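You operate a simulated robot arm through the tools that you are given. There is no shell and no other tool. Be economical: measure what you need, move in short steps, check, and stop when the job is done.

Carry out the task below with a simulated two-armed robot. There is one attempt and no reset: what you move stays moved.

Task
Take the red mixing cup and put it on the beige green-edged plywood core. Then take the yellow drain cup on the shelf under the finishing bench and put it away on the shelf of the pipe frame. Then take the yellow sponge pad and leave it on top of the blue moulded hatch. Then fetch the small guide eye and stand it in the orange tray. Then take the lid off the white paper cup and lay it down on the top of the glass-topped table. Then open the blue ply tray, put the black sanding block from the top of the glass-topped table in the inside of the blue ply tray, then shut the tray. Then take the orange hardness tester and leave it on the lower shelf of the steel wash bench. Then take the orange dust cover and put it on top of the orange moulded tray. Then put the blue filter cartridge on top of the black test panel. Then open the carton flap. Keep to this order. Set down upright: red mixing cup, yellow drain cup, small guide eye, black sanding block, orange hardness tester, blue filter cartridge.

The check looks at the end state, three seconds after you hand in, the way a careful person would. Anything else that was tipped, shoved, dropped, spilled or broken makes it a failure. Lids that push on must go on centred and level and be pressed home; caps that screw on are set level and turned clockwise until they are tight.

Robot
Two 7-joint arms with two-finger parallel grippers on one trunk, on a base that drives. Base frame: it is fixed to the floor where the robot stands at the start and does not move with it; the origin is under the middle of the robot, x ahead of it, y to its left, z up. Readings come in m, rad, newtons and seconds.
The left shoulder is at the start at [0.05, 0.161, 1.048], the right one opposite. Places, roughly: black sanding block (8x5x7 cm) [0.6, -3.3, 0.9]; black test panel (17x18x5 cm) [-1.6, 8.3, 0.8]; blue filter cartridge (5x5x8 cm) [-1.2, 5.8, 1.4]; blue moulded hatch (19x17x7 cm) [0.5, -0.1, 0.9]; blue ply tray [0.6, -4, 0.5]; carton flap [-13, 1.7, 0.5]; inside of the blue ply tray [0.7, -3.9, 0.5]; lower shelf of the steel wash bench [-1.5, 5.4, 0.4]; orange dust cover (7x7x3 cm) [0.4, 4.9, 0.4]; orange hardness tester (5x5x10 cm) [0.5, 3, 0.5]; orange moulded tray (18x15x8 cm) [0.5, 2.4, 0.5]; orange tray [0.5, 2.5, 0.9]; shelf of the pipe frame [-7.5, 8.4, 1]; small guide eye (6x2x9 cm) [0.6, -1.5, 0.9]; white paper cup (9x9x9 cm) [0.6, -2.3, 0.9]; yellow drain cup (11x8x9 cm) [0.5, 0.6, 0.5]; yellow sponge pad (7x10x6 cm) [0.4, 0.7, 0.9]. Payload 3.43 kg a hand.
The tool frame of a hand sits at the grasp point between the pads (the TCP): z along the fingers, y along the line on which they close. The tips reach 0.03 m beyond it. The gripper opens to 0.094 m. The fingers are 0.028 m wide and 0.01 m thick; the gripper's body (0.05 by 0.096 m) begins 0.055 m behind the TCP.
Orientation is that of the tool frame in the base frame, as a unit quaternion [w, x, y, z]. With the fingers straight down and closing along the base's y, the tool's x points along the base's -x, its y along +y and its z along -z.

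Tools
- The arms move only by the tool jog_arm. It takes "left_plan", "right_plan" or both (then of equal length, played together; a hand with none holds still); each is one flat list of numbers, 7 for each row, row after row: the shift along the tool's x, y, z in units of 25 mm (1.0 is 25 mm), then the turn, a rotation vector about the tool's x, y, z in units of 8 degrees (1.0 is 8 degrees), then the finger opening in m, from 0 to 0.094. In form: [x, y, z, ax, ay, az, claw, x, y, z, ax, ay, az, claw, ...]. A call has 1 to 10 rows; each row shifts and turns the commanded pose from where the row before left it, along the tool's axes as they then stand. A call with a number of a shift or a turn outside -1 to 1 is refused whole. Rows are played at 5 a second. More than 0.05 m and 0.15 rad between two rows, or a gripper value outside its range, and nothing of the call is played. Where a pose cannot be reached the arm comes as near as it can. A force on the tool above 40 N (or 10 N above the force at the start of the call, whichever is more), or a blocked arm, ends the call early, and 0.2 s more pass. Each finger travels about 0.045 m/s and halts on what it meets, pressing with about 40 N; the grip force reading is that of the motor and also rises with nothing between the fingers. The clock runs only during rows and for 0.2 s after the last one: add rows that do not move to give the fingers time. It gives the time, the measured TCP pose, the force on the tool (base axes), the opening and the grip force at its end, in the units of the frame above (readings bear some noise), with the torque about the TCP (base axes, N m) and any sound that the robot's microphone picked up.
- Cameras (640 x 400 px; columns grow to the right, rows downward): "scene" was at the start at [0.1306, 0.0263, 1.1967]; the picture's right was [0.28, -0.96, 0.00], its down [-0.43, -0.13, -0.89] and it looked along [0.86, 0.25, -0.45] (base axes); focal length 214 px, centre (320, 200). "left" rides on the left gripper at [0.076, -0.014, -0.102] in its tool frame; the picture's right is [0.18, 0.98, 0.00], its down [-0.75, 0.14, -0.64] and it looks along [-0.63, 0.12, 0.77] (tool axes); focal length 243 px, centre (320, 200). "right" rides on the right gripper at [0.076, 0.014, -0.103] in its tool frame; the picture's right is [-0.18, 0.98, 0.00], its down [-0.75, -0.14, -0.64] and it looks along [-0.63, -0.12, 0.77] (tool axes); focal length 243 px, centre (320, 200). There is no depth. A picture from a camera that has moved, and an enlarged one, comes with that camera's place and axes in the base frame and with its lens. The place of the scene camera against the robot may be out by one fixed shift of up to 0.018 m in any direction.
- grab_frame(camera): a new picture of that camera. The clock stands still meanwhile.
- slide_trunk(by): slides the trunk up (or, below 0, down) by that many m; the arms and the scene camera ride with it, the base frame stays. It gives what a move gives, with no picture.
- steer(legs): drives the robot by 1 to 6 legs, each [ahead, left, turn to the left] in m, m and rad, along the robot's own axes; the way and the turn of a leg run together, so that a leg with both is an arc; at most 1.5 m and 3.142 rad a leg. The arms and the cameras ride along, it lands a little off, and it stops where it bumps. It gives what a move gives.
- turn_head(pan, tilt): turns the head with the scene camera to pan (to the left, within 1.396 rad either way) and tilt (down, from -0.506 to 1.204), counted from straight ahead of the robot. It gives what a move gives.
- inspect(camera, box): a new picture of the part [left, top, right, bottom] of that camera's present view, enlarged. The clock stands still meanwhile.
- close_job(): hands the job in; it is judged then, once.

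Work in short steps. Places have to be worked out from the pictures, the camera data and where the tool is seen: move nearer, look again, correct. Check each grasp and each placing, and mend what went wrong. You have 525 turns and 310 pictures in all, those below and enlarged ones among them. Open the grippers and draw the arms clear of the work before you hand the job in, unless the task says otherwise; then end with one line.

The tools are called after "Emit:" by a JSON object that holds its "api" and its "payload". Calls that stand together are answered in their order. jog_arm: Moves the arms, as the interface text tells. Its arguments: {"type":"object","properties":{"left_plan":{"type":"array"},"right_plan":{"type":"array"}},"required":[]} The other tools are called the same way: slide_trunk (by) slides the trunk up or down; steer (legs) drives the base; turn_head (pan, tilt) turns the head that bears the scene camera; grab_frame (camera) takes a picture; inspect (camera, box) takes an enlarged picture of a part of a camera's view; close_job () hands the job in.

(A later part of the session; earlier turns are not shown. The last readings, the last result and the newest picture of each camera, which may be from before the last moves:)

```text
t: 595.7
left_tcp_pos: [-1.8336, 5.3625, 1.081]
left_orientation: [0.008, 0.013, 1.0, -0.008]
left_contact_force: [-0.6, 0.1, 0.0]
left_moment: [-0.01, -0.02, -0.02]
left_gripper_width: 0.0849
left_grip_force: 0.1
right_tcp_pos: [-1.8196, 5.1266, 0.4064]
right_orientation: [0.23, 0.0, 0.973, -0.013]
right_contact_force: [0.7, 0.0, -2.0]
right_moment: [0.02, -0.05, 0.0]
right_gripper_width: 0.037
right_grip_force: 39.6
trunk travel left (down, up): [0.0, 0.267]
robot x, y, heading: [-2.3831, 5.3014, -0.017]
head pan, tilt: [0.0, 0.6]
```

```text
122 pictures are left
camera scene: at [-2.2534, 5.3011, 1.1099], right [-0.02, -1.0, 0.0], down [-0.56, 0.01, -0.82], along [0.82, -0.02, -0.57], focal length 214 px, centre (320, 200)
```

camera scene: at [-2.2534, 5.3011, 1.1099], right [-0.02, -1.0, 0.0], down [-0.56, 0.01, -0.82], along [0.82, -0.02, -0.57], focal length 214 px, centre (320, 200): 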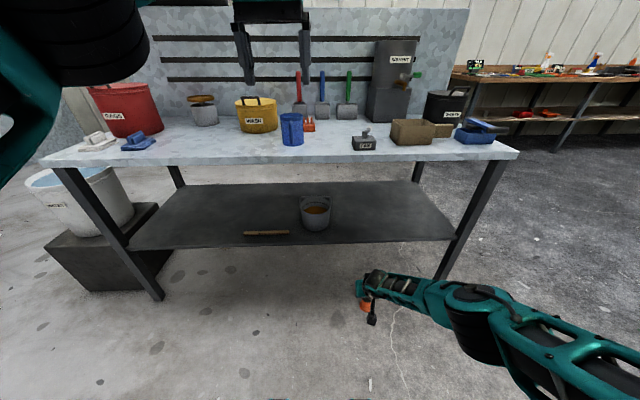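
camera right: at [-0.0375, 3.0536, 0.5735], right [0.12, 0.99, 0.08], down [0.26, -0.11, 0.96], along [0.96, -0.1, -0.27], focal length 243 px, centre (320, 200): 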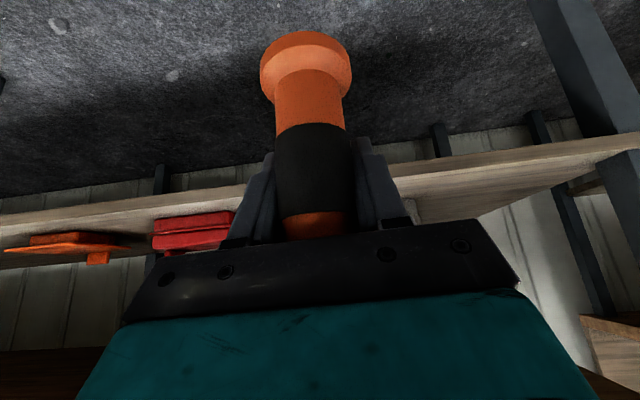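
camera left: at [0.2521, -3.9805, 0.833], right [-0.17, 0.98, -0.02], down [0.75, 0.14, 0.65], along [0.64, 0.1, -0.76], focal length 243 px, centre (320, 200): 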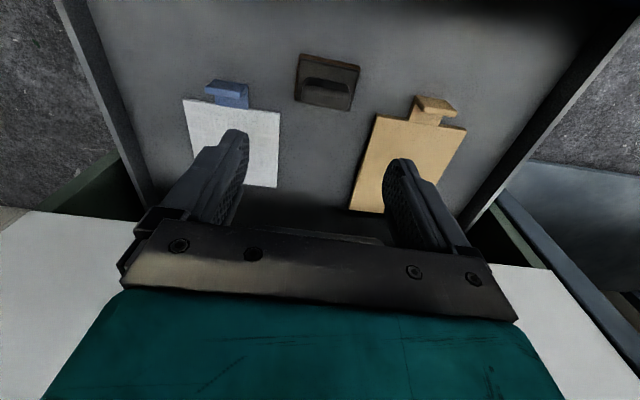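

Reaches z≈0.406 now. Raise to 0.475 for clearance, then drive in toward the shelf.

Emit:
{"api": "jog_arm", "payload": {"right_plan": [-0.45, 0, -0.89, 0, 0, 0, 0.02, -0.45, 0, -0.89, 0, 0, 0, 0.02, -0.4, 0, -0.8, 0, 0, 0, 0.02]}}

Emit:
{"api": "steer", "payload": {"legs": [[0.2, -0.1, 0.018]]}}

Emit:
{"api": "grab_frame", "payload": {"camera": "right"}}

Emit:
{"api": "grab_frame", "payload": {"camera": "scene"}}

```text
t: 596.5
left_tcp_pos: [-1.8333, 5.3636, 1.0794]
left_orientation: [0.008, 0.014, 1.0, -0.008]
left_contact_force: [0.5, -0.3, -1.0]
left_moment: [0.01, 0.0, 0.01]
left_gripper_width: 0.0851
left_grip_force: 0.1
right_tcp_pos: [-1.821, 5.1286, 0.478]
right_orientation: [0.23, 0.001, 0.973, -0.012]
right_contact_force: [-1.2, 1.2, -1.5]
right_moment: [0.01, -0.05, -0.01]
right_gripper_width: 0.0372
right_grip_force: 40.1
trunk travel left (down, up): [0.0, 0.267]
robot x, y, heading: [-2.3837, 5.3048, -0.022]
head pan, tilt: [0.0, 0.6]
```

```text
t: 598.3
left_tcp_pos: [-1.6299, 5.2754, 1.0808]
left_orientation: [0.008, 0.001, 1.0, -0.007]
left_contact_force: [0.5, -0.5, -0.6]
left_moment: [0.01, -0.02, -0.04]
left_gripper_width: 0.085
left_grip_force: 0.0
right_tcp_pos: [-1.6128, 5.0417, 0.4777]
right_orientation: [0.23, -0.012, 0.973, -0.009]
right_contact_force: [-0.8, -0.9, -1.3]
right_moment: [0.0, 0.0, -0.03]
right_gripper_width: 0.0369
right_grip_force: 40.0
trunk travel left (down, up): [0.0, 0.267]
robot x, y, heading: [-2.1749, 5.2024, 0.002]
head pan, tilt: [0.0, 0.6]
```

```text
121 pictures are left
camera right: at [-1.7255, 5.0553, 0.5356], right [0.15, 0.99, 0.06], down [0.39, -0.11, 0.91], along [0.91, -0.11, -0.4], focal length 243 px, centre (320, 200)
```

right: 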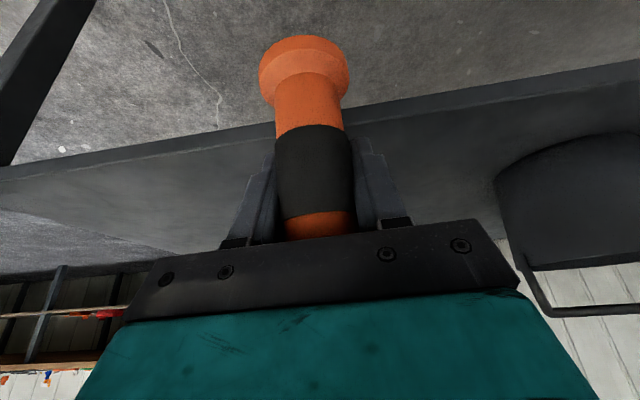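

```text
120 pictures are left
camera scene: at [-2.048, 5.2034, 1.1098], right [0.0, -1.0, 0.0], down [-0.57, 0.0, -0.82], along [0.82, 0.0, -0.57], focal length 214 px, centre (320, 200)
```

scene: 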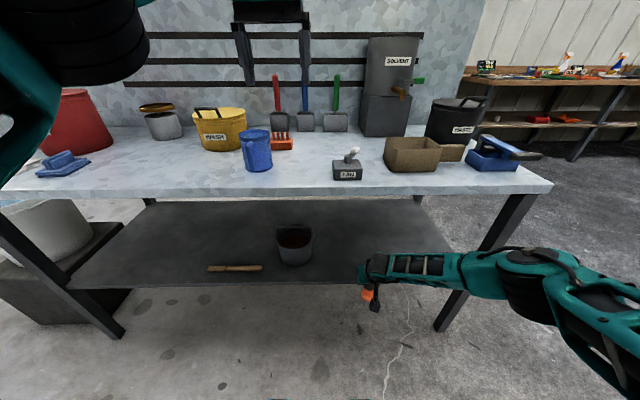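

Triangulating the shelf edge gives z≈0.44 at x≈−1.61, so the upright pitch works after all. I'll back off, raise, and restore the pitch.

Emit:
{"api": "steer", "payload": {"legs": [[-0.12, 0, 0]]}}

Emit:
{"api": "jog_arm", "payload": {"right_plan": [-0.45, 0, -0.89, 0, 0, 0, 0.02, -0.45, 0, -0.89, 0, 0, 0, 0.02, -0.45, 0, -0.89, 0, 0, 0, 0.02, -0.2, 0, -0.4, 0, -1, 0, 0.02, 0, 0, 0, 0, 0, 0, 0.02]}}

Emit:
{"api": "grab_frame", "payload": {"camera": "right"}}

```text
t: 599.5
left_tcp_pos: [-1.7525, 5.2752, 1.0808]
left_orientation: [0.008, 0.002, 1.0, -0.008]
left_contact_force: [0.3, -0.6, 0.3]
left_moment: [0.0, -0.01, -0.01]
left_gripper_width: 0.0852
left_grip_force: 0.0
right_tcp_pos: [-1.7352, 5.0415, 0.4785]
right_orientation: [0.23, -0.01, 0.973, -0.009]
right_contact_force: [-0.9, 0.3, -1.0]
right_moment: [0.02, 0.05, -0.02]
right_gripper_width: 0.0365
right_grip_force: 40.5
trunk travel left (down, up): [0.0, 0.267]
robot x, y, heading: [-2.2991, 5.2029, 0.0]
head pan, tilt: [0.0, 0.6]
```

```text
t: 600.7
left_tcp_pos: [-1.7518, 5.2748, 1.0802]
left_orientation: [0.008, 0.001, 1.0, -0.008]
left_contact_force: [0.0, -0.6, 0.4]
left_moment: [-0.02, 0.0, 0.02]
left_gripper_width: 0.085
left_grip_force: 0.0
right_tcp_pos: [-1.7316, 5.0453, 0.565]
right_orientation: [0.298, -0.011, 0.954, -0.009]
right_contact_force: [0.8, 0.0, -2.1]
right_moment: [-0.01, -0.02, -0.02]
right_gripper_width: 0.0371
right_grip_force: 40.5
trunk travel left (down, up): [0.0, 0.267]
robot x, y, heading: [-2.3034, 5.2031, -0.005]
head pan, tilt: [0.0, 0.6]
```

```text
119 pictures are left
camera right: at [-1.853, 5.0583, 0.6059], right [0.14, 0.99, 0.08], down [0.26, -0.11, 0.96], along [0.96, -0.11, -0.27], focal length 243 px, centre (320, 200)
```

right: 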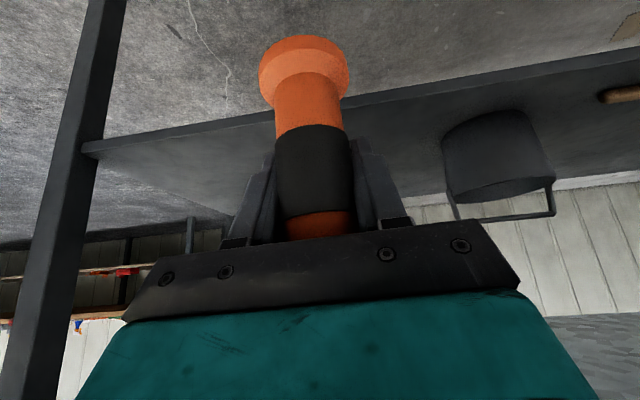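

Shelf top confirmed at about z 0.435. I'll extend the arm forward (elbow back), then drive in 0.15 m.

Emit:
{"api": "jog_arm", "payload": {"right_plan": [-0.822, 0, 0.569, 0, 0, 0, 0.02, -0.822, 0, 0.569, 0, 0, 0, 0.02, -0.822, 0, 0.569, 0, 0, 0, 0.02]}}

Emit:
{"api": "steer", "payload": {"legs": [[0.16, 0, 0.004]]}}

Emit:
{"api": "grab_frame", "payload": {"camera": "right"}}

Emit:
{"api": "grab_frame", "payload": {"camera": "scene"}}

```text
t: 601.5
left_tcp_pos: [-1.7512, 5.2751, 1.0808]
left_orientation: [0.008, 0.002, 1.0, -0.007]
left_contact_force: [-0.6, -0.3, -0.8]
left_moment: [0.03, -0.03, -0.01]
left_gripper_width: 0.085
left_grip_force: 0.1
right_tcp_pos: [-1.6577, 5.0472, 0.5624]
right_orientation: [0.298, -0.012, 0.955, -0.008]
right_contact_force: [-0.2, 0.3, -1.2]
right_moment: [-0.01, -0.06, 0.0]
right_gripper_width: 0.0369
right_grip_force: 40.0
trunk travel left (down, up): [0.0, 0.267]
robot x, y, heading: [-2.3009, 5.2027, -0.0]
head pan, tilt: [0.0, 0.6]
```

```text
t: 603.0
left_tcp_pos: [-1.5897, 5.2764, 1.0808]
left_orientation: [0.008, 0.0, 1.0, -0.008]
left_contact_force: [0.5, -0.8, -0.3]
left_moment: [-0.01, -0.02, -0.01]
left_gripper_width: 0.0851
left_grip_force: 0.2
right_tcp_pos: [-1.4957, 5.048, 0.563]
right_orientation: [0.296, -0.013, 0.955, -0.008]
right_contact_force: [0.2, 0.5, -2.1]
right_moment: [-0.01, -0.03, -0.01]
right_gripper_width: 0.0369
right_grip_force: 39.8
trunk travel left (down, up): [0.0, 0.267]
robot x, y, heading: [-2.1418, 5.2033, 0.003]
head pan, tilt: [0.0, 0.6]
```

```text
118 pictures are left
camera right: at [-1.6168, 5.0609, 0.6044], right [0.13, 0.99, 0.08], down [0.26, -0.11, 0.96], along [0.96, -0.11, -0.27], focal length 243 px, centre (320, 200)
```

right: 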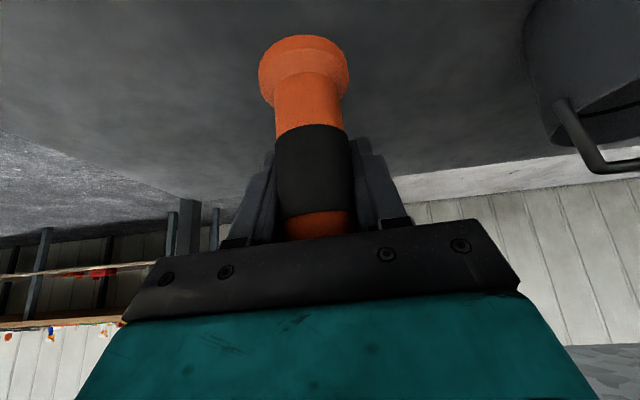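

```text
117 pictures are left
camera scene: at [-2.0086, 5.2039, 1.1098], right [0.0, -1.0, 0.0], down [-0.57, 0.0, -0.82], along [0.82, 0.0, -0.57], focal length 214 px, centre (320, 200)
```

scene: 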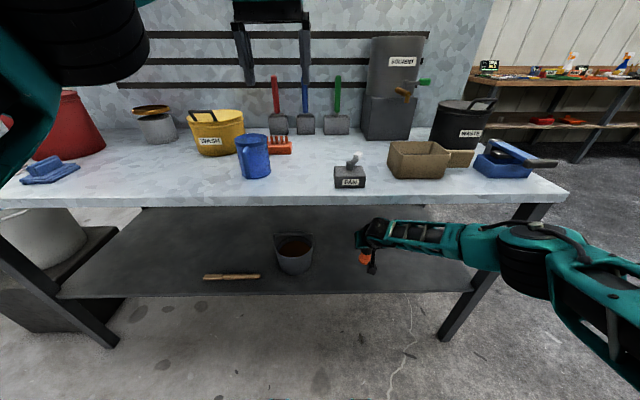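

Over the shelf with room around. Lower 4 cm, then small steps.

Emit:
{"api": "jog_arm", "payload": {"right_plan": [0.4, 0, 0.57, 0, 0, 0, 0.02, 0.4, 0, 0.57, 0, 0, 0, 0.02, 0.1, 0, 0.14, 0, 0, 0, 0.02, 0, 0, 0, 0, 0, 0, 0.02]}}

Emit:
{"api": "jog_arm", "payload": {"right_plan": [0.06, 0, 0.08, 0, 0, 0, 0.02, 0.06, 0, 0.08, 0, 0, 0, 0.02, 0.06, 0, 0.08, 0, 0, 0, 0.02, 0, 0, 0, 0, 0, 0, 0.02]}}

```text
t: 604.0
left_tcp_pos: [-1.5897, 5.2768, 1.0807]
left_orientation: [0.008, 0.001, 1.0, -0.008]
left_contact_force: [-0.3, 0.0, 0.1]
left_moment: [0.02, 0.01, 0.0]
left_gripper_width: 0.0849
left_grip_force: 0.0
right_tcp_pos: [-1.496, 5.0488, 0.5234]
right_orientation: [0.296, -0.013, 0.955, -0.008]
right_contact_force: [-0.8, -0.4, -1.4]
right_moment: [0.02, -0.03, 0.0]
right_gripper_width: 0.0369
right_grip_force: 39.9
trunk travel left (down, up): [0.0, 0.267]
robot x, y, heading: [-2.142, 5.2037, -0.002]
head pan, tilt: [0.0, 0.6]
```

```text
t: 605.0
left_tcp_pos: [-1.5911, 5.2766, 1.0805]
left_orientation: [0.009, -0.001, 1.0, -0.008]
left_contact_force: [0.4, -0.4, -0.4]
left_moment: [0.0, -0.03, -0.01]
left_gripper_width: 0.085
left_grip_force: 0.1
right_tcp_pos: [-1.4978, 5.0483, 0.5161]
right_orientation: [0.296, -0.013, 0.955, -0.008]
right_contact_force: [0.5, 0.6, -1.6]
right_moment: [-0.01, 0.01, -0.01]
right_gripper_width: 0.037
right_grip_force: 40.1
trunk travel left (down, up): [0.0, 0.267]
robot x, y, heading: [-2.1379, 5.2022, 0.002]
head pan, tilt: [0.0, 0.6]
```

Emit:
{"api": "jog_arm", "payload": {"right_plan": [0.06, 0, 0.08, 0, 0, 0, 0.02, 0.06, 0, 0.08, 0, 0, 0, 0.02, 0.06, 0, 0.08, 0, 0, 0, 0.02, 0.06, 0, 0.08, 0, 0, 0, 0.02, 0, 0, 0, 0, 0, 0, 0.02]}}

Emit:
{"api": "grab_frame", "payload": {"camera": "right"}}

```text
t: 606.1
left_tcp_pos: [-1.5904, 5.2759, 1.0795]
left_orientation: [0.008, -0.001, 1.0, -0.008]
left_contact_force: [-0.1, 0.3, 0.1]
left_moment: [0.01, -0.01, -0.02]
left_gripper_width: 0.0854
left_grip_force: 0.1
right_tcp_pos: [-1.4968, 5.0483, 0.5051]
right_orientation: [0.297, -0.014, 0.955, -0.008]
right_contact_force: [0.1, -0.6, -0.8]
right_moment: [0.0, 0.01, 0.02]
right_gripper_width: 0.0368
right_grip_force: 40.0
trunk travel left (down, up): [0.0, 0.267]
robot x, y, heading: [-2.1425, 5.2047, 0.004]
head pan, tilt: [0.0, 0.6]
```

```text
116 pictures are left
camera right: at [-1.6177, 5.0592, 0.5474], right [0.13, 0.99, 0.08], down [0.26, -0.11, 0.96], along [0.96, -0.11, -0.27], focal length 243 px, centre (320, 200)
```

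right: 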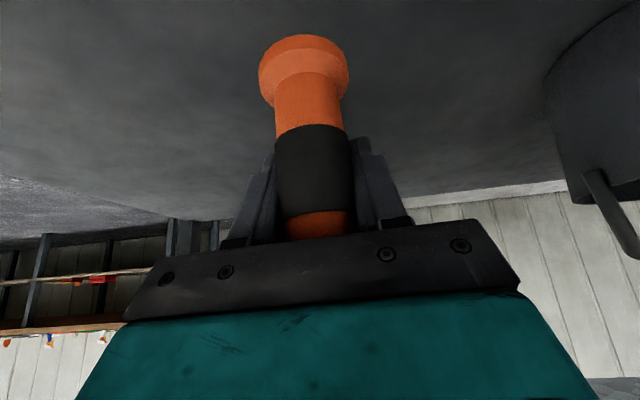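

Not yet touching. Continue a few steps, pulling back slightly to stay in reach.

Emit:
{"api": "jog_arm", "payload": {"right_plan": [0.3, 0, -0.15, 0, 0, 0, 0.02, 0.3, 0, -0.15, 0, 0, 0, 0.02, 0.06, 0, 0.08, 0, 0, 0, 0.02, 0.06, 0, 0.08, 0, 0, 0, 0.02, 0.06, 0, 0.08, 0, 0, 0, 0.02, 0, 0, 0, 0, 0, 0, 0.02]}}

```text
t: 607.5
left_tcp_pos: [-1.5906, 5.2768, 1.0815]
left_orientation: [0.008, 0.0, 1.0, -0.008]
left_contact_force: [-0.1, -0.8, 0.3]
left_moment: [-0.01, 0.02, 0.03]
left_gripper_width: 0.0847
left_grip_force: 0.1
right_tcp_pos: [-1.5147, 5.0466, 0.4967]
right_orientation: [0.297, -0.013, 0.955, -0.008]
right_contact_force: [-0.9, 0.0, -1.9]
right_moment: [0.0, -0.02, 0.01]
right_gripper_width: 0.037
right_grip_force: 40.1
trunk travel left (down, up): [0.0, 0.267]
robot x, y, heading: [-2.1398, 5.2044, 0.006]
head pan, tilt: [0.0, 0.6]
```

Emit:
{"api": "jog_arm", "payload": {"right_plan": [0.06, 0, 0.08, 0, 0, 0, 0.02, 0.06, 0, 0.08, 0, 0, 0, 0.02, 0.06, 0, 0.08, 0, 0, 0, 0.02, 0, 0, 0, 0, 0, 0, 0.02]}}

Emit:
{"api": "inspect", "payload": {"camera": "scene", "box": [300, 200, 460, 310]}}

```text
t: 608.5
left_tcp_pos: [-1.5905, 5.2764, 1.0809]
left_orientation: [0.008, 0.0, 1.0, -0.008]
left_contact_force: [-0.4, 1.0, -0.6]
left_moment: [-0.03, 0.0, -0.01]
left_gripper_width: 0.0849
left_grip_force: 0.1
right_tcp_pos: [-1.5152, 5.0469, 0.4903]
right_orientation: [0.297, -0.013, 0.955, -0.008]
right_contact_force: [0.2, 0.2, -2.0]
right_moment: [-0.01, -0.02, 0.01]
right_gripper_width: 0.0368
right_grip_force: 39.9
trunk travel left (down, up): [0.0, 0.267]
robot x, y, heading: [-2.1362, 5.2013, 0.005]
head pan, tilt: [0.0, 0.6]
```

```text
3.64 times, centred on (380, 255) of scene
camera zoom: at [-2.0087, 5.2039, 1.1099], right [0.0, -1.0, 0.0], down [-0.57, 0.0, -0.82], along [0.82, 0.0, -0.57], focal length 780 px, centre (102, 0)
```

zoom: 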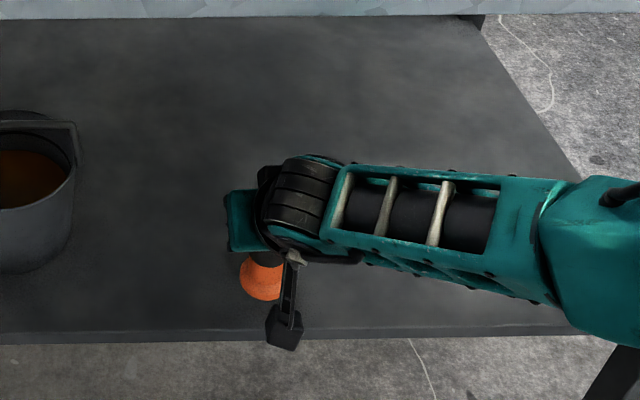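

Emit:
{"api": "jog_arm", "payload": {"right_plan": [0.06, 0, 0.08, 0, 0, 0, 0.02, 0.06, 0, 0.08, 0, 0, 0, 0.02, 0.06, 0, 0.08, 0, 0, 0, 0.02, 0.06, 0, 0.08, 0, 0, 0, 0.02, 0, 0, 0, 0, 0, 0, 0.02]}}

```text
t: 609.8
left_tcp_pos: [-1.5897, 5.2768, 1.0809]
left_orientation: [0.008, 0.0, 1.0, -0.009]
left_contact_force: [-0.2, 0.0, 0.8]
left_moment: [0.02, 0.02, 0.0]
left_gripper_width: 0.0849
left_grip_force: 0.1
right_tcp_pos: [-1.513, 5.0457, 0.4781]
right_orientation: [0.296, -0.013, 0.955, -0.01]
right_contact_force: [-0.4, 0.6, -1.3]
right_moment: [0.01, -0.03, -0.02]
right_gripper_width: 0.037
right_grip_force: 39.7
trunk travel left (down, up): [0.0, 0.267]
robot x, y, heading: [-2.1438, 5.2029, 0.003]
head pan, tilt: [0.0, 0.6]
```

Emit:
{"api": "jog_arm", "payload": {"right_plan": [0.06, 0, 0.08, 0, 0, 0, 0.02, 0.06, 0, 0.08, 0, 0, 0, 0.02, 0.06, 0, 0.08, 0, 0, 0, 0.02, 0.06, 0, 0.08, 0, 0, 0, 0.02, 0.06, 0, 0.08, 0, 0, 0, 0.02, 0.06, 0, 0.08, 0, 0, 0, 0.02, 0, 0, 0, 0, 0, 0, 0.02]}}

Emit:
{"api": "grab_frame", "payload": {"camera": "right"}}

```text
t: 611.4
left_tcp_pos: [-1.5907, 5.2767, 1.0813]
left_orientation: [0.009, 0.001, 1.0, -0.009]
left_contact_force: [0.9, 0.4, 0.0]
left_moment: [-0.02, -0.02, -0.01]
left_gripper_width: 0.0848
left_grip_force: 0.0
right_tcp_pos: [-1.5147, 5.0443, 0.4644]
right_orientation: [0.296, -0.014, 0.955, -0.008]
right_contact_force: [0.6, 0.2, -1.9]
right_moment: [0.02, 0.0, -0.02]
right_gripper_width: 0.0371
right_grip_force: 39.9
trunk travel left (down, up): [0.0, 0.267]
robot x, y, heading: [-2.1363, 5.2027, 0.007]
head pan, tilt: [0.0, 0.6]
```

```text
114 pictures are left
camera right: at [-1.6359, 5.0571, 0.5064], right [0.13, 0.99, 0.08], down [0.26, -0.11, 0.96], along [0.96, -0.11, -0.27], focal length 243 px, centre (320, 200)
```

right: 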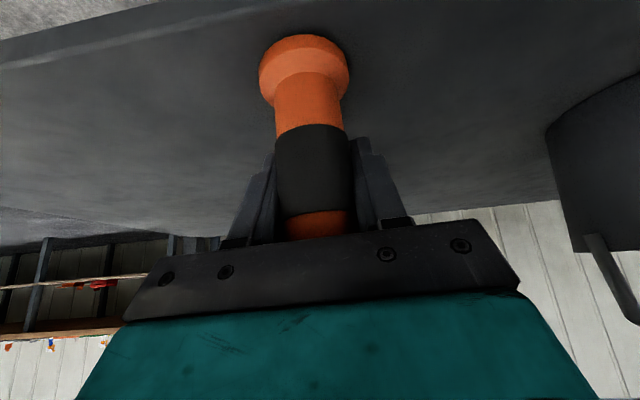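

Emit:
{"api": "jog_arm", "payload": {"right_plan": [0.06, 0, 0.08, 0, 0, 0, 0.02, 0.06, 0, 0.08, 0, 0, 0, 0.02, 0.06, 0, 0.08, 0, 0, 0, 0.02, 0.06, 0, 0.08, 0, 0, 0, 0.02, 0, 0, 0, 0, 0, 0, 0.02]}}

```text
t: 612.5
left_tcp_pos: [-1.5928, 5.2776, 1.0824]
left_orientation: [0.009, 0.0, 1.0, -0.009]
left_contact_force: [0.3, 0.3, 0.1]
left_moment: [-0.01, 0.01, 0.03]
left_gripper_width: 0.0849
left_grip_force: 0.1
right_tcp_pos: [-1.5132, 5.0429, 0.4599]
right_orientation: [0.302, -0.012, 0.953, -0.01]
right_contact_force: [-5.4, -5.8, 33.0]
right_moment: [0.22, 0.92, 0.2]
right_gripper_width: 0.0371
right_grip_force: 39.7
trunk travel left (down, up): [0.0, 0.267]
robot x, y, heading: [-2.1391, 5.2035, 0.005]
head pan, tilt: [0.0, 0.6]
```

Contact (33 N). Relieve a few mm and release.

Emit:
{"api": "jog_arm", "payload": {"right_plan": [-0.12, 0, -0.16, 0, 0, 0, 0.02, 0, 0, 0, 0, 0, 0, 0.02]}}

Emit:
{"api": "jog_arm", "payload": {"right_plan": [0, 0, 0, 0, 0, 0, 0.04, 0, 0, 0, 0, 0, 0, 0.055, 0, 0, 0, 0, 0, 0, 0.07, 0, 0, 0, 0, 0, 0, 0.07]}}

Emit:
{"api": "grab_frame", "payload": {"camera": "right"}}

```text
t: 613.1
left_tcp_pos: [-1.591, 5.2777, 1.081]
left_orientation: [0.009, 0.0, 1.0, -0.009]
left_contact_force: [-0.3, 0.1, 0.2]
left_moment: [0.04, -0.01, -0.02]
left_gripper_width: 0.0849
left_grip_force: 0.1
right_tcp_pos: [-1.516, 5.0461, 0.4592]
right_orientation: [0.299, -0.014, 0.954, -0.008]
right_contact_force: [4.2, -1.1, 11.5]
right_moment: [0.15, -0.32, -0.06]
right_gripper_width: 0.0369
right_grip_force: 40.0
trunk travel left (down, up): [0.0, 0.267]
robot x, y, heading: [-2.1414, 5.2007, -0.001]
head pan, tilt: [0.0, 0.6]
```

```text
t: 614.1
left_tcp_pos: [-1.5915, 5.277, 1.0803]
left_orientation: [0.008, 0.0, 1.0, -0.008]
left_contact_force: [-0.1, -0.9, 0.0]
left_moment: [0.0, -0.01, 0.04]
left_gripper_width: 0.0849
left_grip_force: 0.1
right_tcp_pos: [-1.5164, 5.0435, 0.459]
right_orientation: [0.296, -0.013, 0.955, -0.008]
right_contact_force: [0.7, -0.5, 0.0]
right_moment: [0.01, 0.0, -0.02]
right_gripper_width: 0.0699
right_grip_force: 0.0
trunk travel left (down, up): [0.0, 0.267]
robot x, y, heading: [-2.1429, 5.2, -0.001]
head pan, tilt: [0.0, 0.6]
```

```text
113 pictures are left
camera right: at [-1.6366, 5.0577, 0.5007], right [0.13, 0.99, 0.08], down [0.26, -0.11, 0.96], along [0.96, -0.11, -0.27], focal length 243 px, centre (320, 200)
```

right: 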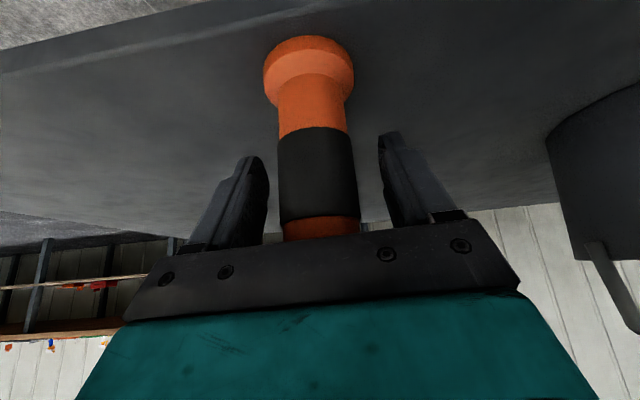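

Standing free. Retreat along the tool axis, then back out and check.

Emit:
{"api": "jog_arm", "payload": {"right_plan": [0, 0, -0.6, 0, 0, 0, 0.07, 0, 0, -0.9, 0, 0, 0, 0.07, 0, 0, -0.9, 0, 0, 0, 0.07, 0, 0, -0.9, 0, 0, 0, 0.07, 0, 0, -0.9, 0, 0, 0, 0.07]}}

Emit:
{"api": "steer", "payload": {"legs": [[-0.3, 0, 0]]}}

Emit:
{"api": "grab_frame", "payload": {"camera": "scene"}}

```text
t: 615.4
left_tcp_pos: [-1.5913, 5.2777, 1.0813]
left_orientation: [0.008, 0.0, 1.0, -0.008]
left_contact_force: [-0.4, 0.5, 0.2]
left_moment: [-0.01, -0.01, 0.0]
left_gripper_width: 0.0851
left_grip_force: 0.1
right_tcp_pos: [-1.5744, 5.0464, 0.5456]
right_orientation: [0.298, -0.013, 0.954, -0.008]
right_contact_force: [0.1, 0.5, 0.4]
right_moment: [0.02, 0.0, -0.03]
right_gripper_width: 0.0701
right_grip_force: 0.0
trunk travel left (down, up): [0.0, 0.267]
robot x, y, heading: [-2.1363, 5.2031, 0.006]
head pan, tilt: [0.0, 0.6]
```

```text
t: 617.4
left_tcp_pos: [-1.886, 5.2796, 1.0811]
left_orientation: [0.008, -0.004, 1.0, -0.007]
left_contact_force: [0.0, 1.2, -0.4]
left_moment: [0.03, 0.01, 0.0]
left_gripper_width: 0.085
left_grip_force: 0.0
right_tcp_pos: [-1.867, 5.0497, 0.5455]
right_orientation: [0.298, -0.018, 0.954, -0.006]
right_contact_force: [0.4, -0.5, 0.2]
right_moment: [0.02, -0.01, 0.0]
right_gripper_width: 0.0701
right_grip_force: 0.0
trunk travel left (down, up): [0.0, 0.267]
robot x, y, heading: [-2.4354, 5.2016, 0.01]
head pan, tilt: [0.0, 0.6]
```

```text
112 pictures are left
camera scene: at [-2.3028, 5.2029, 1.1099], right [0.01, -1.0, 0.0], down [-0.56, -0.01, -0.83], along [0.83, 0.01, -0.56], focal length 214 px, centre (320, 200)
```

scene: 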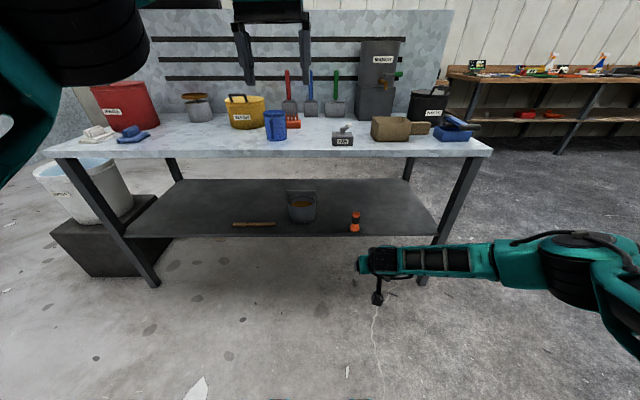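

The tester is upright on the wash bench's lower shelf. Next, the orange dust cover near (0.4, 4.9, 0.4). Drive around the wash bench to the other side.

Emit:
{"api": "steer", "payload": {"legs": [[0, -1.25, -0.01], [1.45, 0, 0], [0.4, 0, 0], [0, 0.75, 0]]}}

Emit:
{"api": "grab_frame", "payload": {"camera": "scene"}}

```text
t: 636.2
left_tcp_pos: [-0.0713, 4.782, 1.0803]
left_orientation: [0.008, -0.003, 1.0, -0.007]
left_contact_force: [0.2, 0.1, 0.7]
left_moment: [0.0, 0.02, -0.01]
left_gripper_width: 0.0851
left_grip_force: 0.1
right_tcp_pos: [-0.0534, 4.5509, 0.5452]
right_orientation: [0.298, -0.017, 0.954, -0.007]
right_contact_force: [0.2, -1.0, 0.7]
right_moment: [0.02, -0.01, 0.01]
right_gripper_width: 0.0697
right_grip_force: 0.0
trunk travel left (down, up): [0.0, 0.267]
robot x, y, heading: [-0.6189, 4.7054, 0.013]
head pan, tilt: [0.0, 0.6]
```

```text
111 pictures are left
camera scene: at [-0.4892, 4.7051, 1.1099], right [0.01, -1.0, 0.0], down [-0.56, -0.01, -0.83], along [0.83, 0.01, -0.56], focal length 214 px, centre (320, 200)
```

scene: 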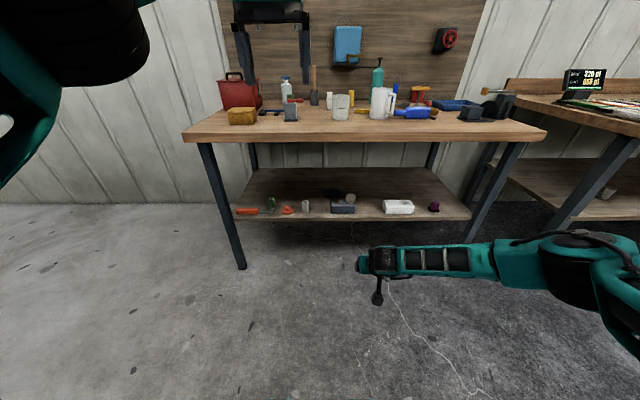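

Emit:
{"api": "inspect", "payload": {"camera": "scene", "box": [220, 160, 480, 250]}}

```text
2.46 times, centred on (350, 205) of scene
camera zoom: at [-0.4892, 4.7051, 1.1099], right [0.01, -1.0, 0.0], down [-0.56, -0.01, -0.83], along [0.83, 0.01, -0.56], focal length 528 px, centre (246, 188)
```

zoom: 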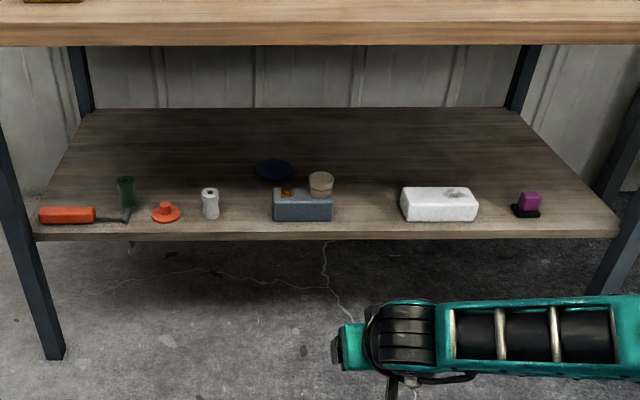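

The orange dust cover is a 7 cm disc with a small knob at about (0.414, 4.889). I'll make the right hand steeper (pitch ≈19°) and drive to hover over the knob.

Emit:
{"api": "jog_arm", "payload": {"right_plan": [-0.5, 0, -0.7, 0, 1, 0, 0.045, -0.4, 0, -0.8, 0, 1, 0, 0.045, 0, 0, 0, 0, 0, 0, 0.045]}}

Emit:
{"api": "steer", "payload": {"legs": [[0, 0.33, -0.013], [0.38, 0, 0]]}}

Emit:
{"api": "grab_frame", "payload": {"camera": "right"}}

Emit:
{"api": "grab_frame", "payload": {"camera": "scene"}}

```text
t: 637.0
left_tcp_pos: [-0.0722, 4.7813, 1.0805]
left_orientation: [0.008, -0.003, 1.0, -0.008]
left_contact_force: [0.3, -0.3, 0.8]
left_moment: [0.01, 0.0, 0.03]
left_gripper_width: 0.0847
left_grip_force: 0.0
right_tcp_pos: [-0.0529, 4.5525, 0.5876]
right_orientation: [0.161, -0.016, 0.987, -0.01]
right_contact_force: [0.3, -1.0, 0.3]
right_moment: [0.02, 0.02, 0.01]
right_gripper_width: 0.0447
right_grip_force: 0.1
trunk travel left (down, up): [0.0, 0.267]
robot x, y, heading: [-0.6187, 4.7008, 0.01]
head pan, tilt: [0.0, 0.6]
```

```text
t: 641.1
left_tcp_pos: [0.3141, 5.0958, 1.081]
left_orientation: [0.008, 0.004, 1.0, -0.007]
left_contact_force: [-0.4, -0.6, 0.2]
left_moment: [0.02, 0.0, 0.0]
left_gripper_width: 0.085
left_grip_force: 0.0
right_tcp_pos: [0.3301, 4.8659, 0.5882]
right_orientation: [0.161, -0.01, 0.987, -0.01]
right_contact_force: [-0.9, 0.4, -0.3]
right_moment: [-0.01, 0.0, 0.03]
right_gripper_width: 0.0449
right_grip_force: 0.0
trunk travel left (down, up): [0.0, 0.267]
robot x, y, heading: [-0.236, 5.0193, -0.003]
head pan, tilt: [0.0, 0.6]
```

```text
109 pictures are left
camera right: at [0.2242, 4.88, 0.6616], right [0.16, 0.99, 0.04], down [0.51, -0.11, 0.85], along [0.84, -0.12, -0.52], focal length 243 px, centre (320, 200)
```

right: 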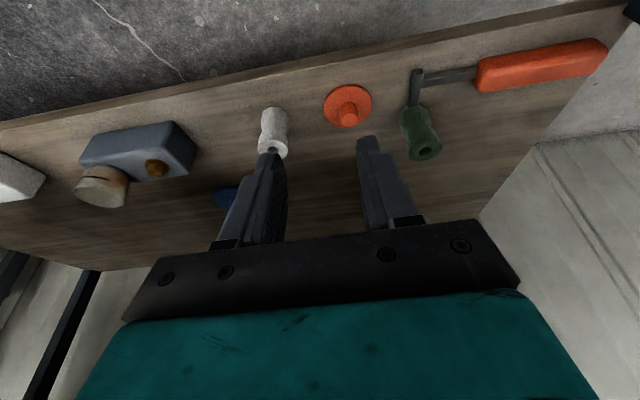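

```text
108 pictures are left
camera scene: at [-0.1053, 5.0243, 1.1099], right [0.0, -1.0, 0.0], down [-0.57, 0.0, -0.82], along [0.82, 0.0, -0.57], focal length 214 px, centre (320, 200)
```

scene: 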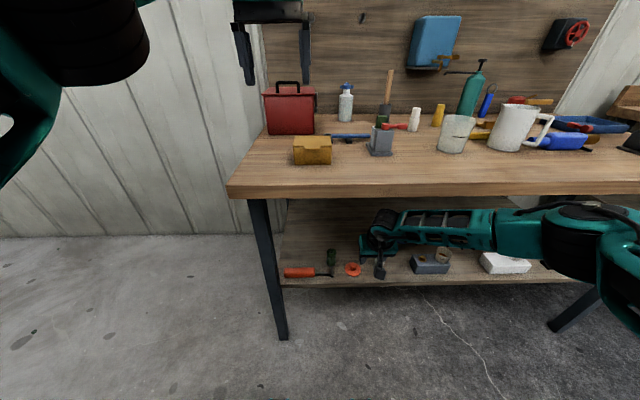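

Knob at (0.40, 4.889), top z≈0.46. Move to hover along the tool axis and look.

Emit:
{"api": "jog_arm", "payload": {"right_plan": [-0.35, 0.31, 0.8, 0, 0, 0, 0.045, -0.35, 0.31, 0.8, 0, 0, 0, 0.045, -0.35, 0.31, 0.8, 0, 0, 0, 0.045, 0, 0, 0, 0, 0, 0, 0.045]}}

Emit:
{"api": "grab_frame", "payload": {"camera": "right"}}

```text
t: 642.1
left_tcp_pos: [0.313, 5.0949, 1.0816]
left_orientation: [0.007, 0.002, 1.0, -0.008]
left_contact_force: [0.5, -0.4, -0.5]
left_moment: [-0.01, -0.02, -0.01]
left_gripper_width: 0.0852
left_grip_force: 0.0
right_tcp_pos: [0.3717, 4.8874, 0.5387]
right_orientation: [0.161, -0.009, 0.987, -0.01]
right_contact_force: [0.6, 0.1, -0.3]
right_moment: [-0.01, 0.03, -0.03]
right_gripper_width: 0.045
right_grip_force: 0.0
trunk travel left (down, up): [0.0, 0.267]
robot x, y, heading: [-0.2349, 5.0238, -0.004]
head pan, tilt: [0.0, 0.6]
```

```text
107 pictures are left
camera right: at [0.267, 4.9022, 0.6128], right [0.16, 0.99, 0.04], down [0.51, -0.11, 0.85], along [0.84, -0.12, -0.52], focal length 243 px, centre (320, 200)
```

right: 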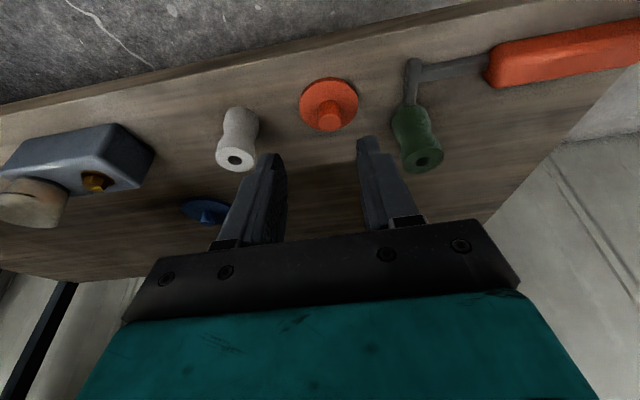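

Adjust slightly and descend to the knob, watching force.

Emit:
{"api": "jog_arm", "payload": {"right_plan": [0.1, 0.26, 0.7, 0, 0, 0, 0.045, 0, 0, 0.7, 0, 0, 0, 0.045, 0, 0, 0.6, 0, 0, 0, 0.045, 0, 0, 0.3, 0, 0, 0, 0.045, 0, 0, 0, 0, 0, 0, 0.045]}}

Emit:
{"api": "grab_frame", "payload": {"camera": "right"}}

```text
t: 643.3
left_tcp_pos: [0.3131, 5.096, 1.0801]
left_orientation: [0.009, 0.004, 1.0, -0.008]
left_contact_force: [-0.7, -0.6, -0.1]
left_moment: [0.0, -0.02, 0.0]
left_gripper_width: 0.085
left_grip_force: 0.0
right_tcp_pos: [0.3843, 4.8926, 0.4984]
right_orientation: [0.161, -0.009, 0.987, -0.01]
right_contact_force: [0.3, -0.3, -0.4]
right_moment: [-0.02, 0.01, 0.03]
right_gripper_width: 0.045
right_grip_force: 0.1
right hand out of reach, approached as far as the arm can: row 3, 4
trunk travel left (down, up): [0.0, 0.267]
robot x, y, heading: [-0.2358, 5.0247, -0.005]
head pan, tilt: [0.0, 0.6]
```

```text
106 pictures are left
camera right: at [0.2792, 4.9066, 0.572], right [0.16, 0.99, 0.04], down [0.51, -0.11, 0.85], along [0.84, -0.12, -0.52], focal length 243 px, centre (320, 200)
```

right: 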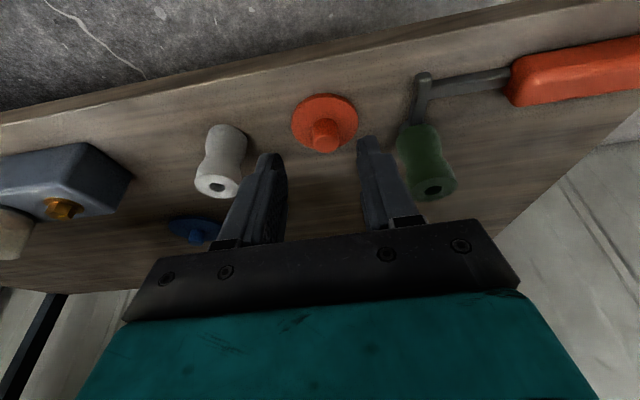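

Reach limit again; pull the arm back 6 cm relative to the robot and drive forward 6 cm instead.

Emit:
{"api": "jog_arm", "payload": {"right_plan": [0.94, 0, -0.4, 0, 0, 0, 0.045, 0.94, 0, -0.4, 0, 0, 0, 0.045, 0.5, 0, -0.2, 0, 0, 0, 0.045]}}

Emit:
{"api": "steer", "payload": {"legs": [[0.07, 0, 0.004]]}}

Emit:
{"api": "grab_frame", "payload": {"camera": "right"}}

```text
t: 644.1
left_tcp_pos: [0.3127, 5.095, 1.0816]
left_orientation: [0.008, 0.004, 1.0, -0.007]
left_contact_force: [0.1, -0.1, 0.3]
left_moment: [0.03, -0.02, 0.0]
left_gripper_width: 0.0851
left_grip_force: 0.1
right_tcp_pos: [0.321, 4.8921, 0.5036]
right_orientation: [0.162, -0.009, 0.987, -0.01]
right_contact_force: [0.0, -0.2, 0.1]
right_moment: [0.04, 0.01, 0.03]
right_gripper_width: 0.0451
right_grip_force: 0.2
trunk travel left (down, up): [0.0, 0.267]
robot x, y, heading: [-0.2339, 5.0265, -0.005]
head pan, tilt: [0.0, 0.6]
```

```text
t: 645.1
left_tcp_pos: [0.3827, 5.0966, 1.0805]
left_orientation: [0.008, 0.001, 1.0, -0.008]
left_contact_force: [-0.1, -0.7, -1.0]
left_moment: [0.01, 0.0, -0.02]
left_gripper_width: 0.085
left_grip_force: 0.0
right_tcp_pos: [0.3906, 4.8946, 0.5029]
right_orientation: [0.161, -0.01, 0.987, -0.01]
right_contact_force: [-0.3, -0.2, -0.4]
right_moment: [-0.01, -0.01, 0.0]
right_gripper_width: 0.0451
right_grip_force: 0.0
trunk travel left (down, up): [0.0, 0.267]
robot x, y, heading: [-0.1656, 5.0247, -0.0]
head pan, tilt: [0.0, 0.6]
```

```text
105 pictures are left
camera right: at [0.2871, 4.908, 0.5766], right [0.16, 0.99, 0.04], down [0.51, -0.11, 0.85], along [0.84, -0.12, -0.52], focal length 243 px, centre (320, 200)
```

right: 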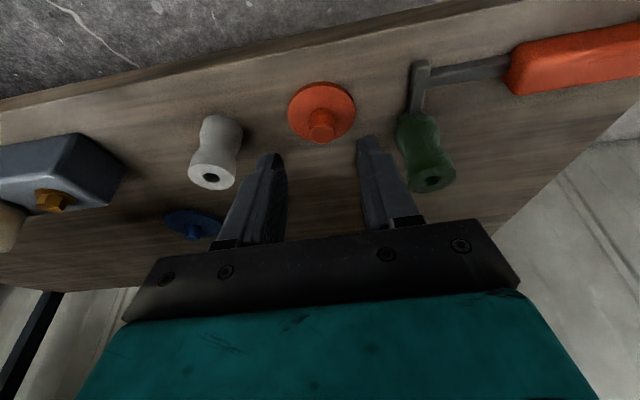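

Lower in small steps toward the knob.

Emit:
{"api": "jog_arm", "payload": {"right_plan": [0.3, 0.08, 0.3, 0, 0, 0, 0.045, 0, 0, 0.3, 0, 0, 0, 0.045, 0, 0, 0.2, 0, 0, 0, 0.045, 0, 0, 0, 0, 0, 0, 0.045]}}

Emit:
{"api": "grab_frame", "payload": {"camera": "right"}}

```text
t: 646.1
left_tcp_pos: [0.3827, 5.0958, 1.0803]
left_orientation: [0.007, 0.002, 1.0, -0.008]
left_contact_force: [0.1, -0.6, 0.6]
left_moment: [-0.01, 0.0, 0.0]
left_gripper_width: 0.0849
left_grip_force: 0.1
right_tcp_pos: [0.3917, 4.8958, 0.4806]
right_orientation: [0.162, -0.011, 0.987, -0.009]
right_contact_force: [-0.2, 0.4, -0.7]
right_moment: [0.0, 0.04, -0.02]
right_gripper_width: 0.0448
right_grip_force: 0.0
trunk travel left (down, up): [0.0, 0.267]
robot x, y, heading: [-0.1658, 5.0236, -0.004]
head pan, tilt: [0.0, 0.6]
```

```text
104 pictures are left
camera right: at [0.2867, 4.9097, 0.5543], right [0.16, 0.99, 0.04], down [0.51, -0.11, 0.85], along [0.84, -0.12, -0.52], focal length 243 px, centre (320, 200)
```

right: 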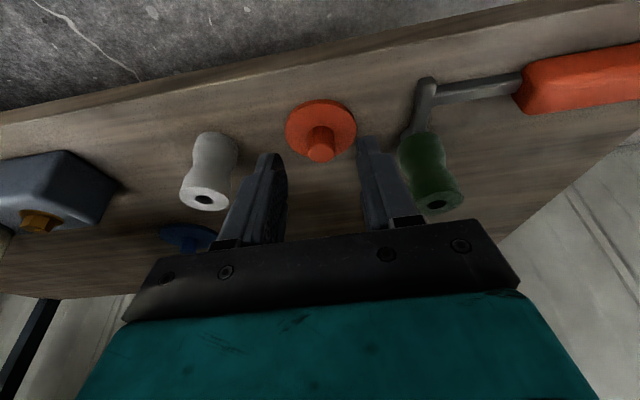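

Depth is ambiguous; zoom for precise pixel positions.

Emit:
{"api": "inspect", "payload": {"camera": "right", "box": [230, 80, 410, 200]}}

Emit:
{"api": "inspect", "payload": {"camera": "scene", "box": [270, 220, 430, 310]}}

```text
3.33 times, centred on (320, 140) of right
camera zoom: at [0.2867, 4.9097, 0.5543], right [0.16, 0.99, 0.04], down [0.51, -0.11, 0.85], along [0.84, -0.12, -0.52], focal length 809 px, centre (320, 400)
```

zoom: 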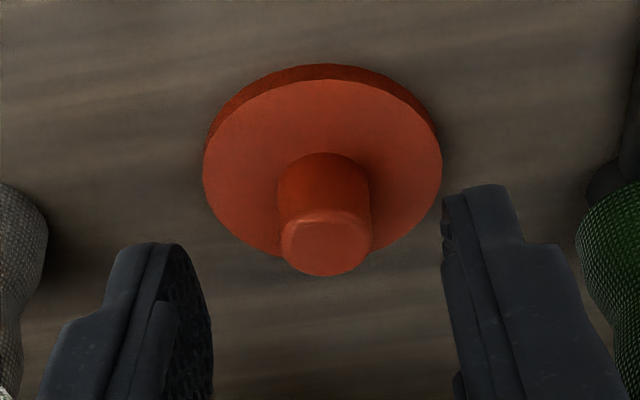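

```text
4.00 times, centred on (350, 265) of scene
camera zoom: at [-0.0347, 5.0247, 1.1099], right [0.0, -1.0, 0.0], down [-0.56, 0.0, -0.83], along [0.83, 0.0, -0.56], focal length 858 px, centre (200, -60)
```

zoom: 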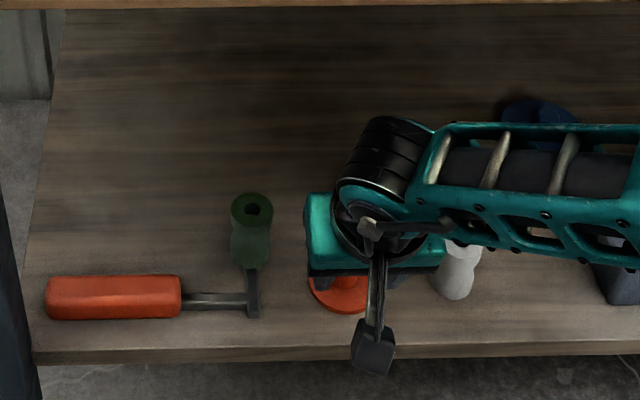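

Using the known 7 cm diameter, the disc is really at (0.45, 4.89) with z≈0.37, so this shelf is lower. Drive 5 cm forward and lower step by step.

Emit:
{"api": "steer", "payload": {"legs": [[0.052, 0, 0]]}}

Emit:
{"api": "jog_arm", "payload": {"right_plan": [0.25, -0.25, 0.75, 0, 0, 0, 0.045, 0.3, 0, 0.8, 0, 0, 0, 0.045, 0, 0, 0, 0, 0, 0, 0.045]}}

Emit:
{"api": "inspect", "payload": {"camera": "right", "box": [230, 80, 410, 200]}}

```text
t: 647.1
left_tcp_pos: [0.4344, 5.0975, 1.0806]
left_orientation: [0.008, 0.002, 1.0, -0.008]
left_contact_force: [-0.7, 0.8, 0.0]
left_moment: [-0.01, 0.0, 0.02]
left_gripper_width: 0.0849
left_grip_force: 0.0
right_tcp_pos: [0.4421, 4.8959, 0.4811]
right_orientation: [0.161, -0.011, 0.987, -0.01]
right_contact_force: [0.8, -0.5, -0.5]
right_moment: [0.02, -0.03, -0.02]
right_gripper_width: 0.0448
right_grip_force: 0.0
trunk travel left (down, up): [0.0, 0.267]
robot x, y, heading: [-0.1175, 5.0244, -0.004]
head pan, tilt: [0.0, 0.6]
```

```text
t: 647.9
left_tcp_pos: [0.4347, 5.0965, 1.0806]
left_orientation: [0.008, 0.001, 1.0, -0.008]
left_contact_force: [-0.5, 0.1, 0.2]
left_moment: [-0.01, -0.02, -0.01]
left_gripper_width: 0.0853
left_grip_force: 0.0
right_tcp_pos: [0.4421, 4.8892, 0.4407]
right_orientation: [0.161, -0.011, 0.987, -0.01]
right_contact_force: [0.8, -0.1, -0.3]
right_moment: [0.0, -0.02, 0.02]
right_gripper_width: 0.0451
right_grip_force: 0.1
trunk travel left (down, up): [0.0, 0.267]
robot x, y, heading: [-0.1141, 5.023, -0.002]
head pan, tilt: [0.0, 0.6]
```

```text
3.33 times, centred on (320, 140) of right
camera zoom: at [0.338, 4.9026, 0.5131], right [0.16, 0.99, 0.04], down [0.51, -0.11, 0.85], along [0.84, -0.12, -0.52], focal length 809 px, centre (320, 400)
```

zoom: 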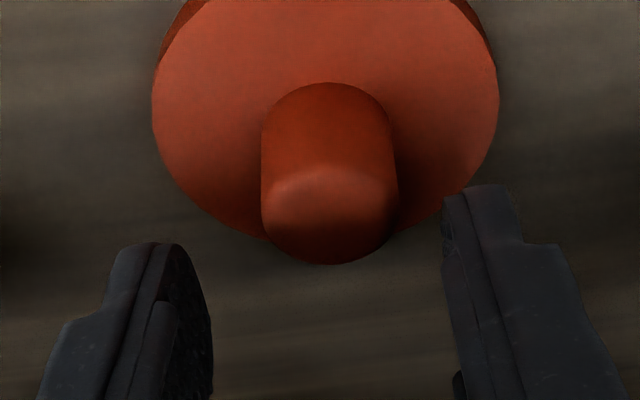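

Now clear: knob at (0.444, 4.890), top z≈0.405, 25 mm wide. Final descent and close.

Emit:
{"api": "jog_arm", "payload": {"right_plan": [0.25, 0.04, 0.4, 0, 0, 0, 0.045, 0.24, 0, 0.4, 0, 0, 0, 0.045, 0, 0, 0, 0, 0, 0, 0.045]}}

Emit:
{"api": "jog_arm", "payload": {"right_plan": [0, 0, 0, 0, 0, 0, 0.03, 0, 0, 0, 0, 0, 0, 0.015, 0, 0, 0, 0, 0, 0, 0.01, 0, 0, 0, 0, 0, 0, 0.01]}}

Emit:
{"api": "grab_frame", "payload": {"camera": "right"}}

```text
t: 648.7
left_tcp_pos: [0.4307, 5.0983, 1.0836]
left_orientation: [0.01, 0.001, 1.0, -0.008]
left_contact_force: [0.5, 1.0, 0.0]
left_moment: [0.01, -0.01, -0.04]
left_gripper_width: 0.085
left_grip_force: 0.2
right_tcp_pos: [0.4401, 4.8909, 0.4238]
right_orientation: [0.168, -0.011, 0.986, -0.01]
right_contact_force: [-0.8, 0.9, 37.8]
right_moment: [0.58, 0.16, -0.04]
right_gripper_width: 0.0438
right_grip_force: 0.0
trunk travel left (down, up): [0.0, 0.267]
robot x, y, heading: [-0.1133, 5.0255, -0.0]
head pan, tilt: [0.0, 0.6]
```

```text
t: 649.7
left_tcp_pos: [0.4318, 5.0979, 1.083]
left_orientation: [0.011, 0.001, 1.0, -0.009]
left_contact_force: [0.1, 0.0, 0.0]
left_moment: [0.02, -0.03, 0.0]
left_gripper_width: 0.0847
left_grip_force: 0.1
right_tcp_pos: [0.4405, 4.8929, 0.4249]
right_orientation: [0.169, -0.011, 0.986, -0.008]
right_contact_force: [-3.3, 12.6, 43.8]
right_moment: [0.76, 0.29, -0.04]
right_gripper_width: 0.0232
right_grip_force: 18.1
trunk travel left (down, up): [0.0, 0.267]
robot x, y, heading: [-0.1163, 5.0279, 0.005]
head pan, tilt: [0.0, 0.6]
```

```text
100 pictures are left
camera right: at [0.335, 4.9056, 0.4964], right [0.15, 0.99, 0.04], down [0.5, -0.12, 0.86], along [0.85, -0.11, -0.51], focal length 243 px, centre (320, 200)
```

right: 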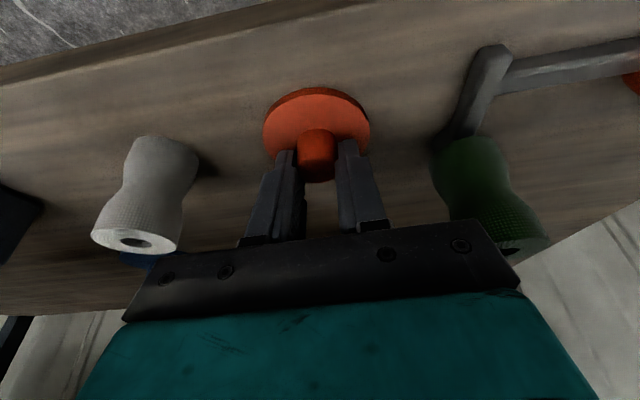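

The tips rest on the disc with too much force. Raise 4 mm with the grip held, then check the hold.

Emit:
{"api": "jog_arm", "payload": {"right_plan": [-0.06, 0, -0.17, 0, 0, 0, 0.01, 0, 0, 0, 0, 0, 0, 0.01, 0, 0, 0, 0, 0, 0, 0.01]}}

Emit:
{"api": "jog_arm", "payload": {"right_plan": [-0.3, 0, -0.9, 0, 0, 0, 0.01, -0.3, 0, -0.9, 0, 0, 0, 0.01, -0.3, 0, -0.9, 0, 0, 0, 0.01]}}

Emit:
{"api": "grab_frame", "payload": {"camera": "right"}}

```text
t: 650.5
left_tcp_pos: [0.4343, 5.0969, 1.0817]
left_orientation: [0.009, 0.001, 1.0, -0.008]
left_contact_force: [0.9, 0.2, -0.2]
left_moment: [0.0, 0.01, 0.01]
left_gripper_width: 0.0852
left_grip_force: 0.1
right_tcp_pos: [0.4398, 4.8881, 0.4252]
right_orientation: [0.164, -0.01, 0.986, -0.012]
right_contact_force: [5.3, 4.0, 20.2]
right_moment: [0.34, -0.3, -0.02]
right_gripper_width: 0.0198
right_grip_force: 40.3
trunk travel left (down, up): [0.0, 0.267]
robot x, y, heading: [-0.114, 5.0233, -0.001]
head pan, tilt: [0.0, 0.6]
```

```text
t: 651.3
left_tcp_pos: [0.4347, 5.0966, 1.0808]
left_orientation: [0.008, 0.002, 1.0, -0.008]
left_contact_force: [0.2, 0.3, -1.4]
left_moment: [-0.02, 0.01, -0.01]
left_gripper_width: 0.0849
left_grip_force: 0.0
right_tcp_pos: [0.4359, 4.8917, 0.492]
right_orientation: [0.161, -0.01, 0.987, -0.011]
right_contact_force: [-0.4, -0.4, -0.4]
right_moment: [0.02, 0.0, -0.01]
right_gripper_width: 0.0191
right_grip_force: 40.6
trunk travel left (down, up): [0.0, 0.267]
robot x, y, heading: [-0.1141, 5.0231, 0.002]
head pan, tilt: [0.0, 0.6]
```

```text
99 pictures are left
camera right: at [0.3313, 4.9049, 0.566], right [0.16, 0.99, 0.03], down [0.51, -0.11, 0.85], along [0.84, -0.12, -0.52], focal length 243 px, centre (320, 200)
```

right: 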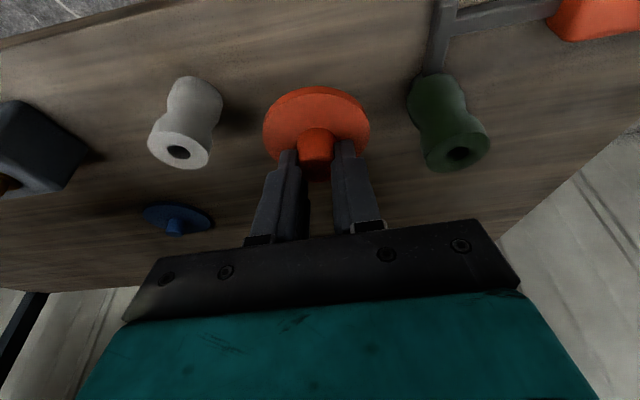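

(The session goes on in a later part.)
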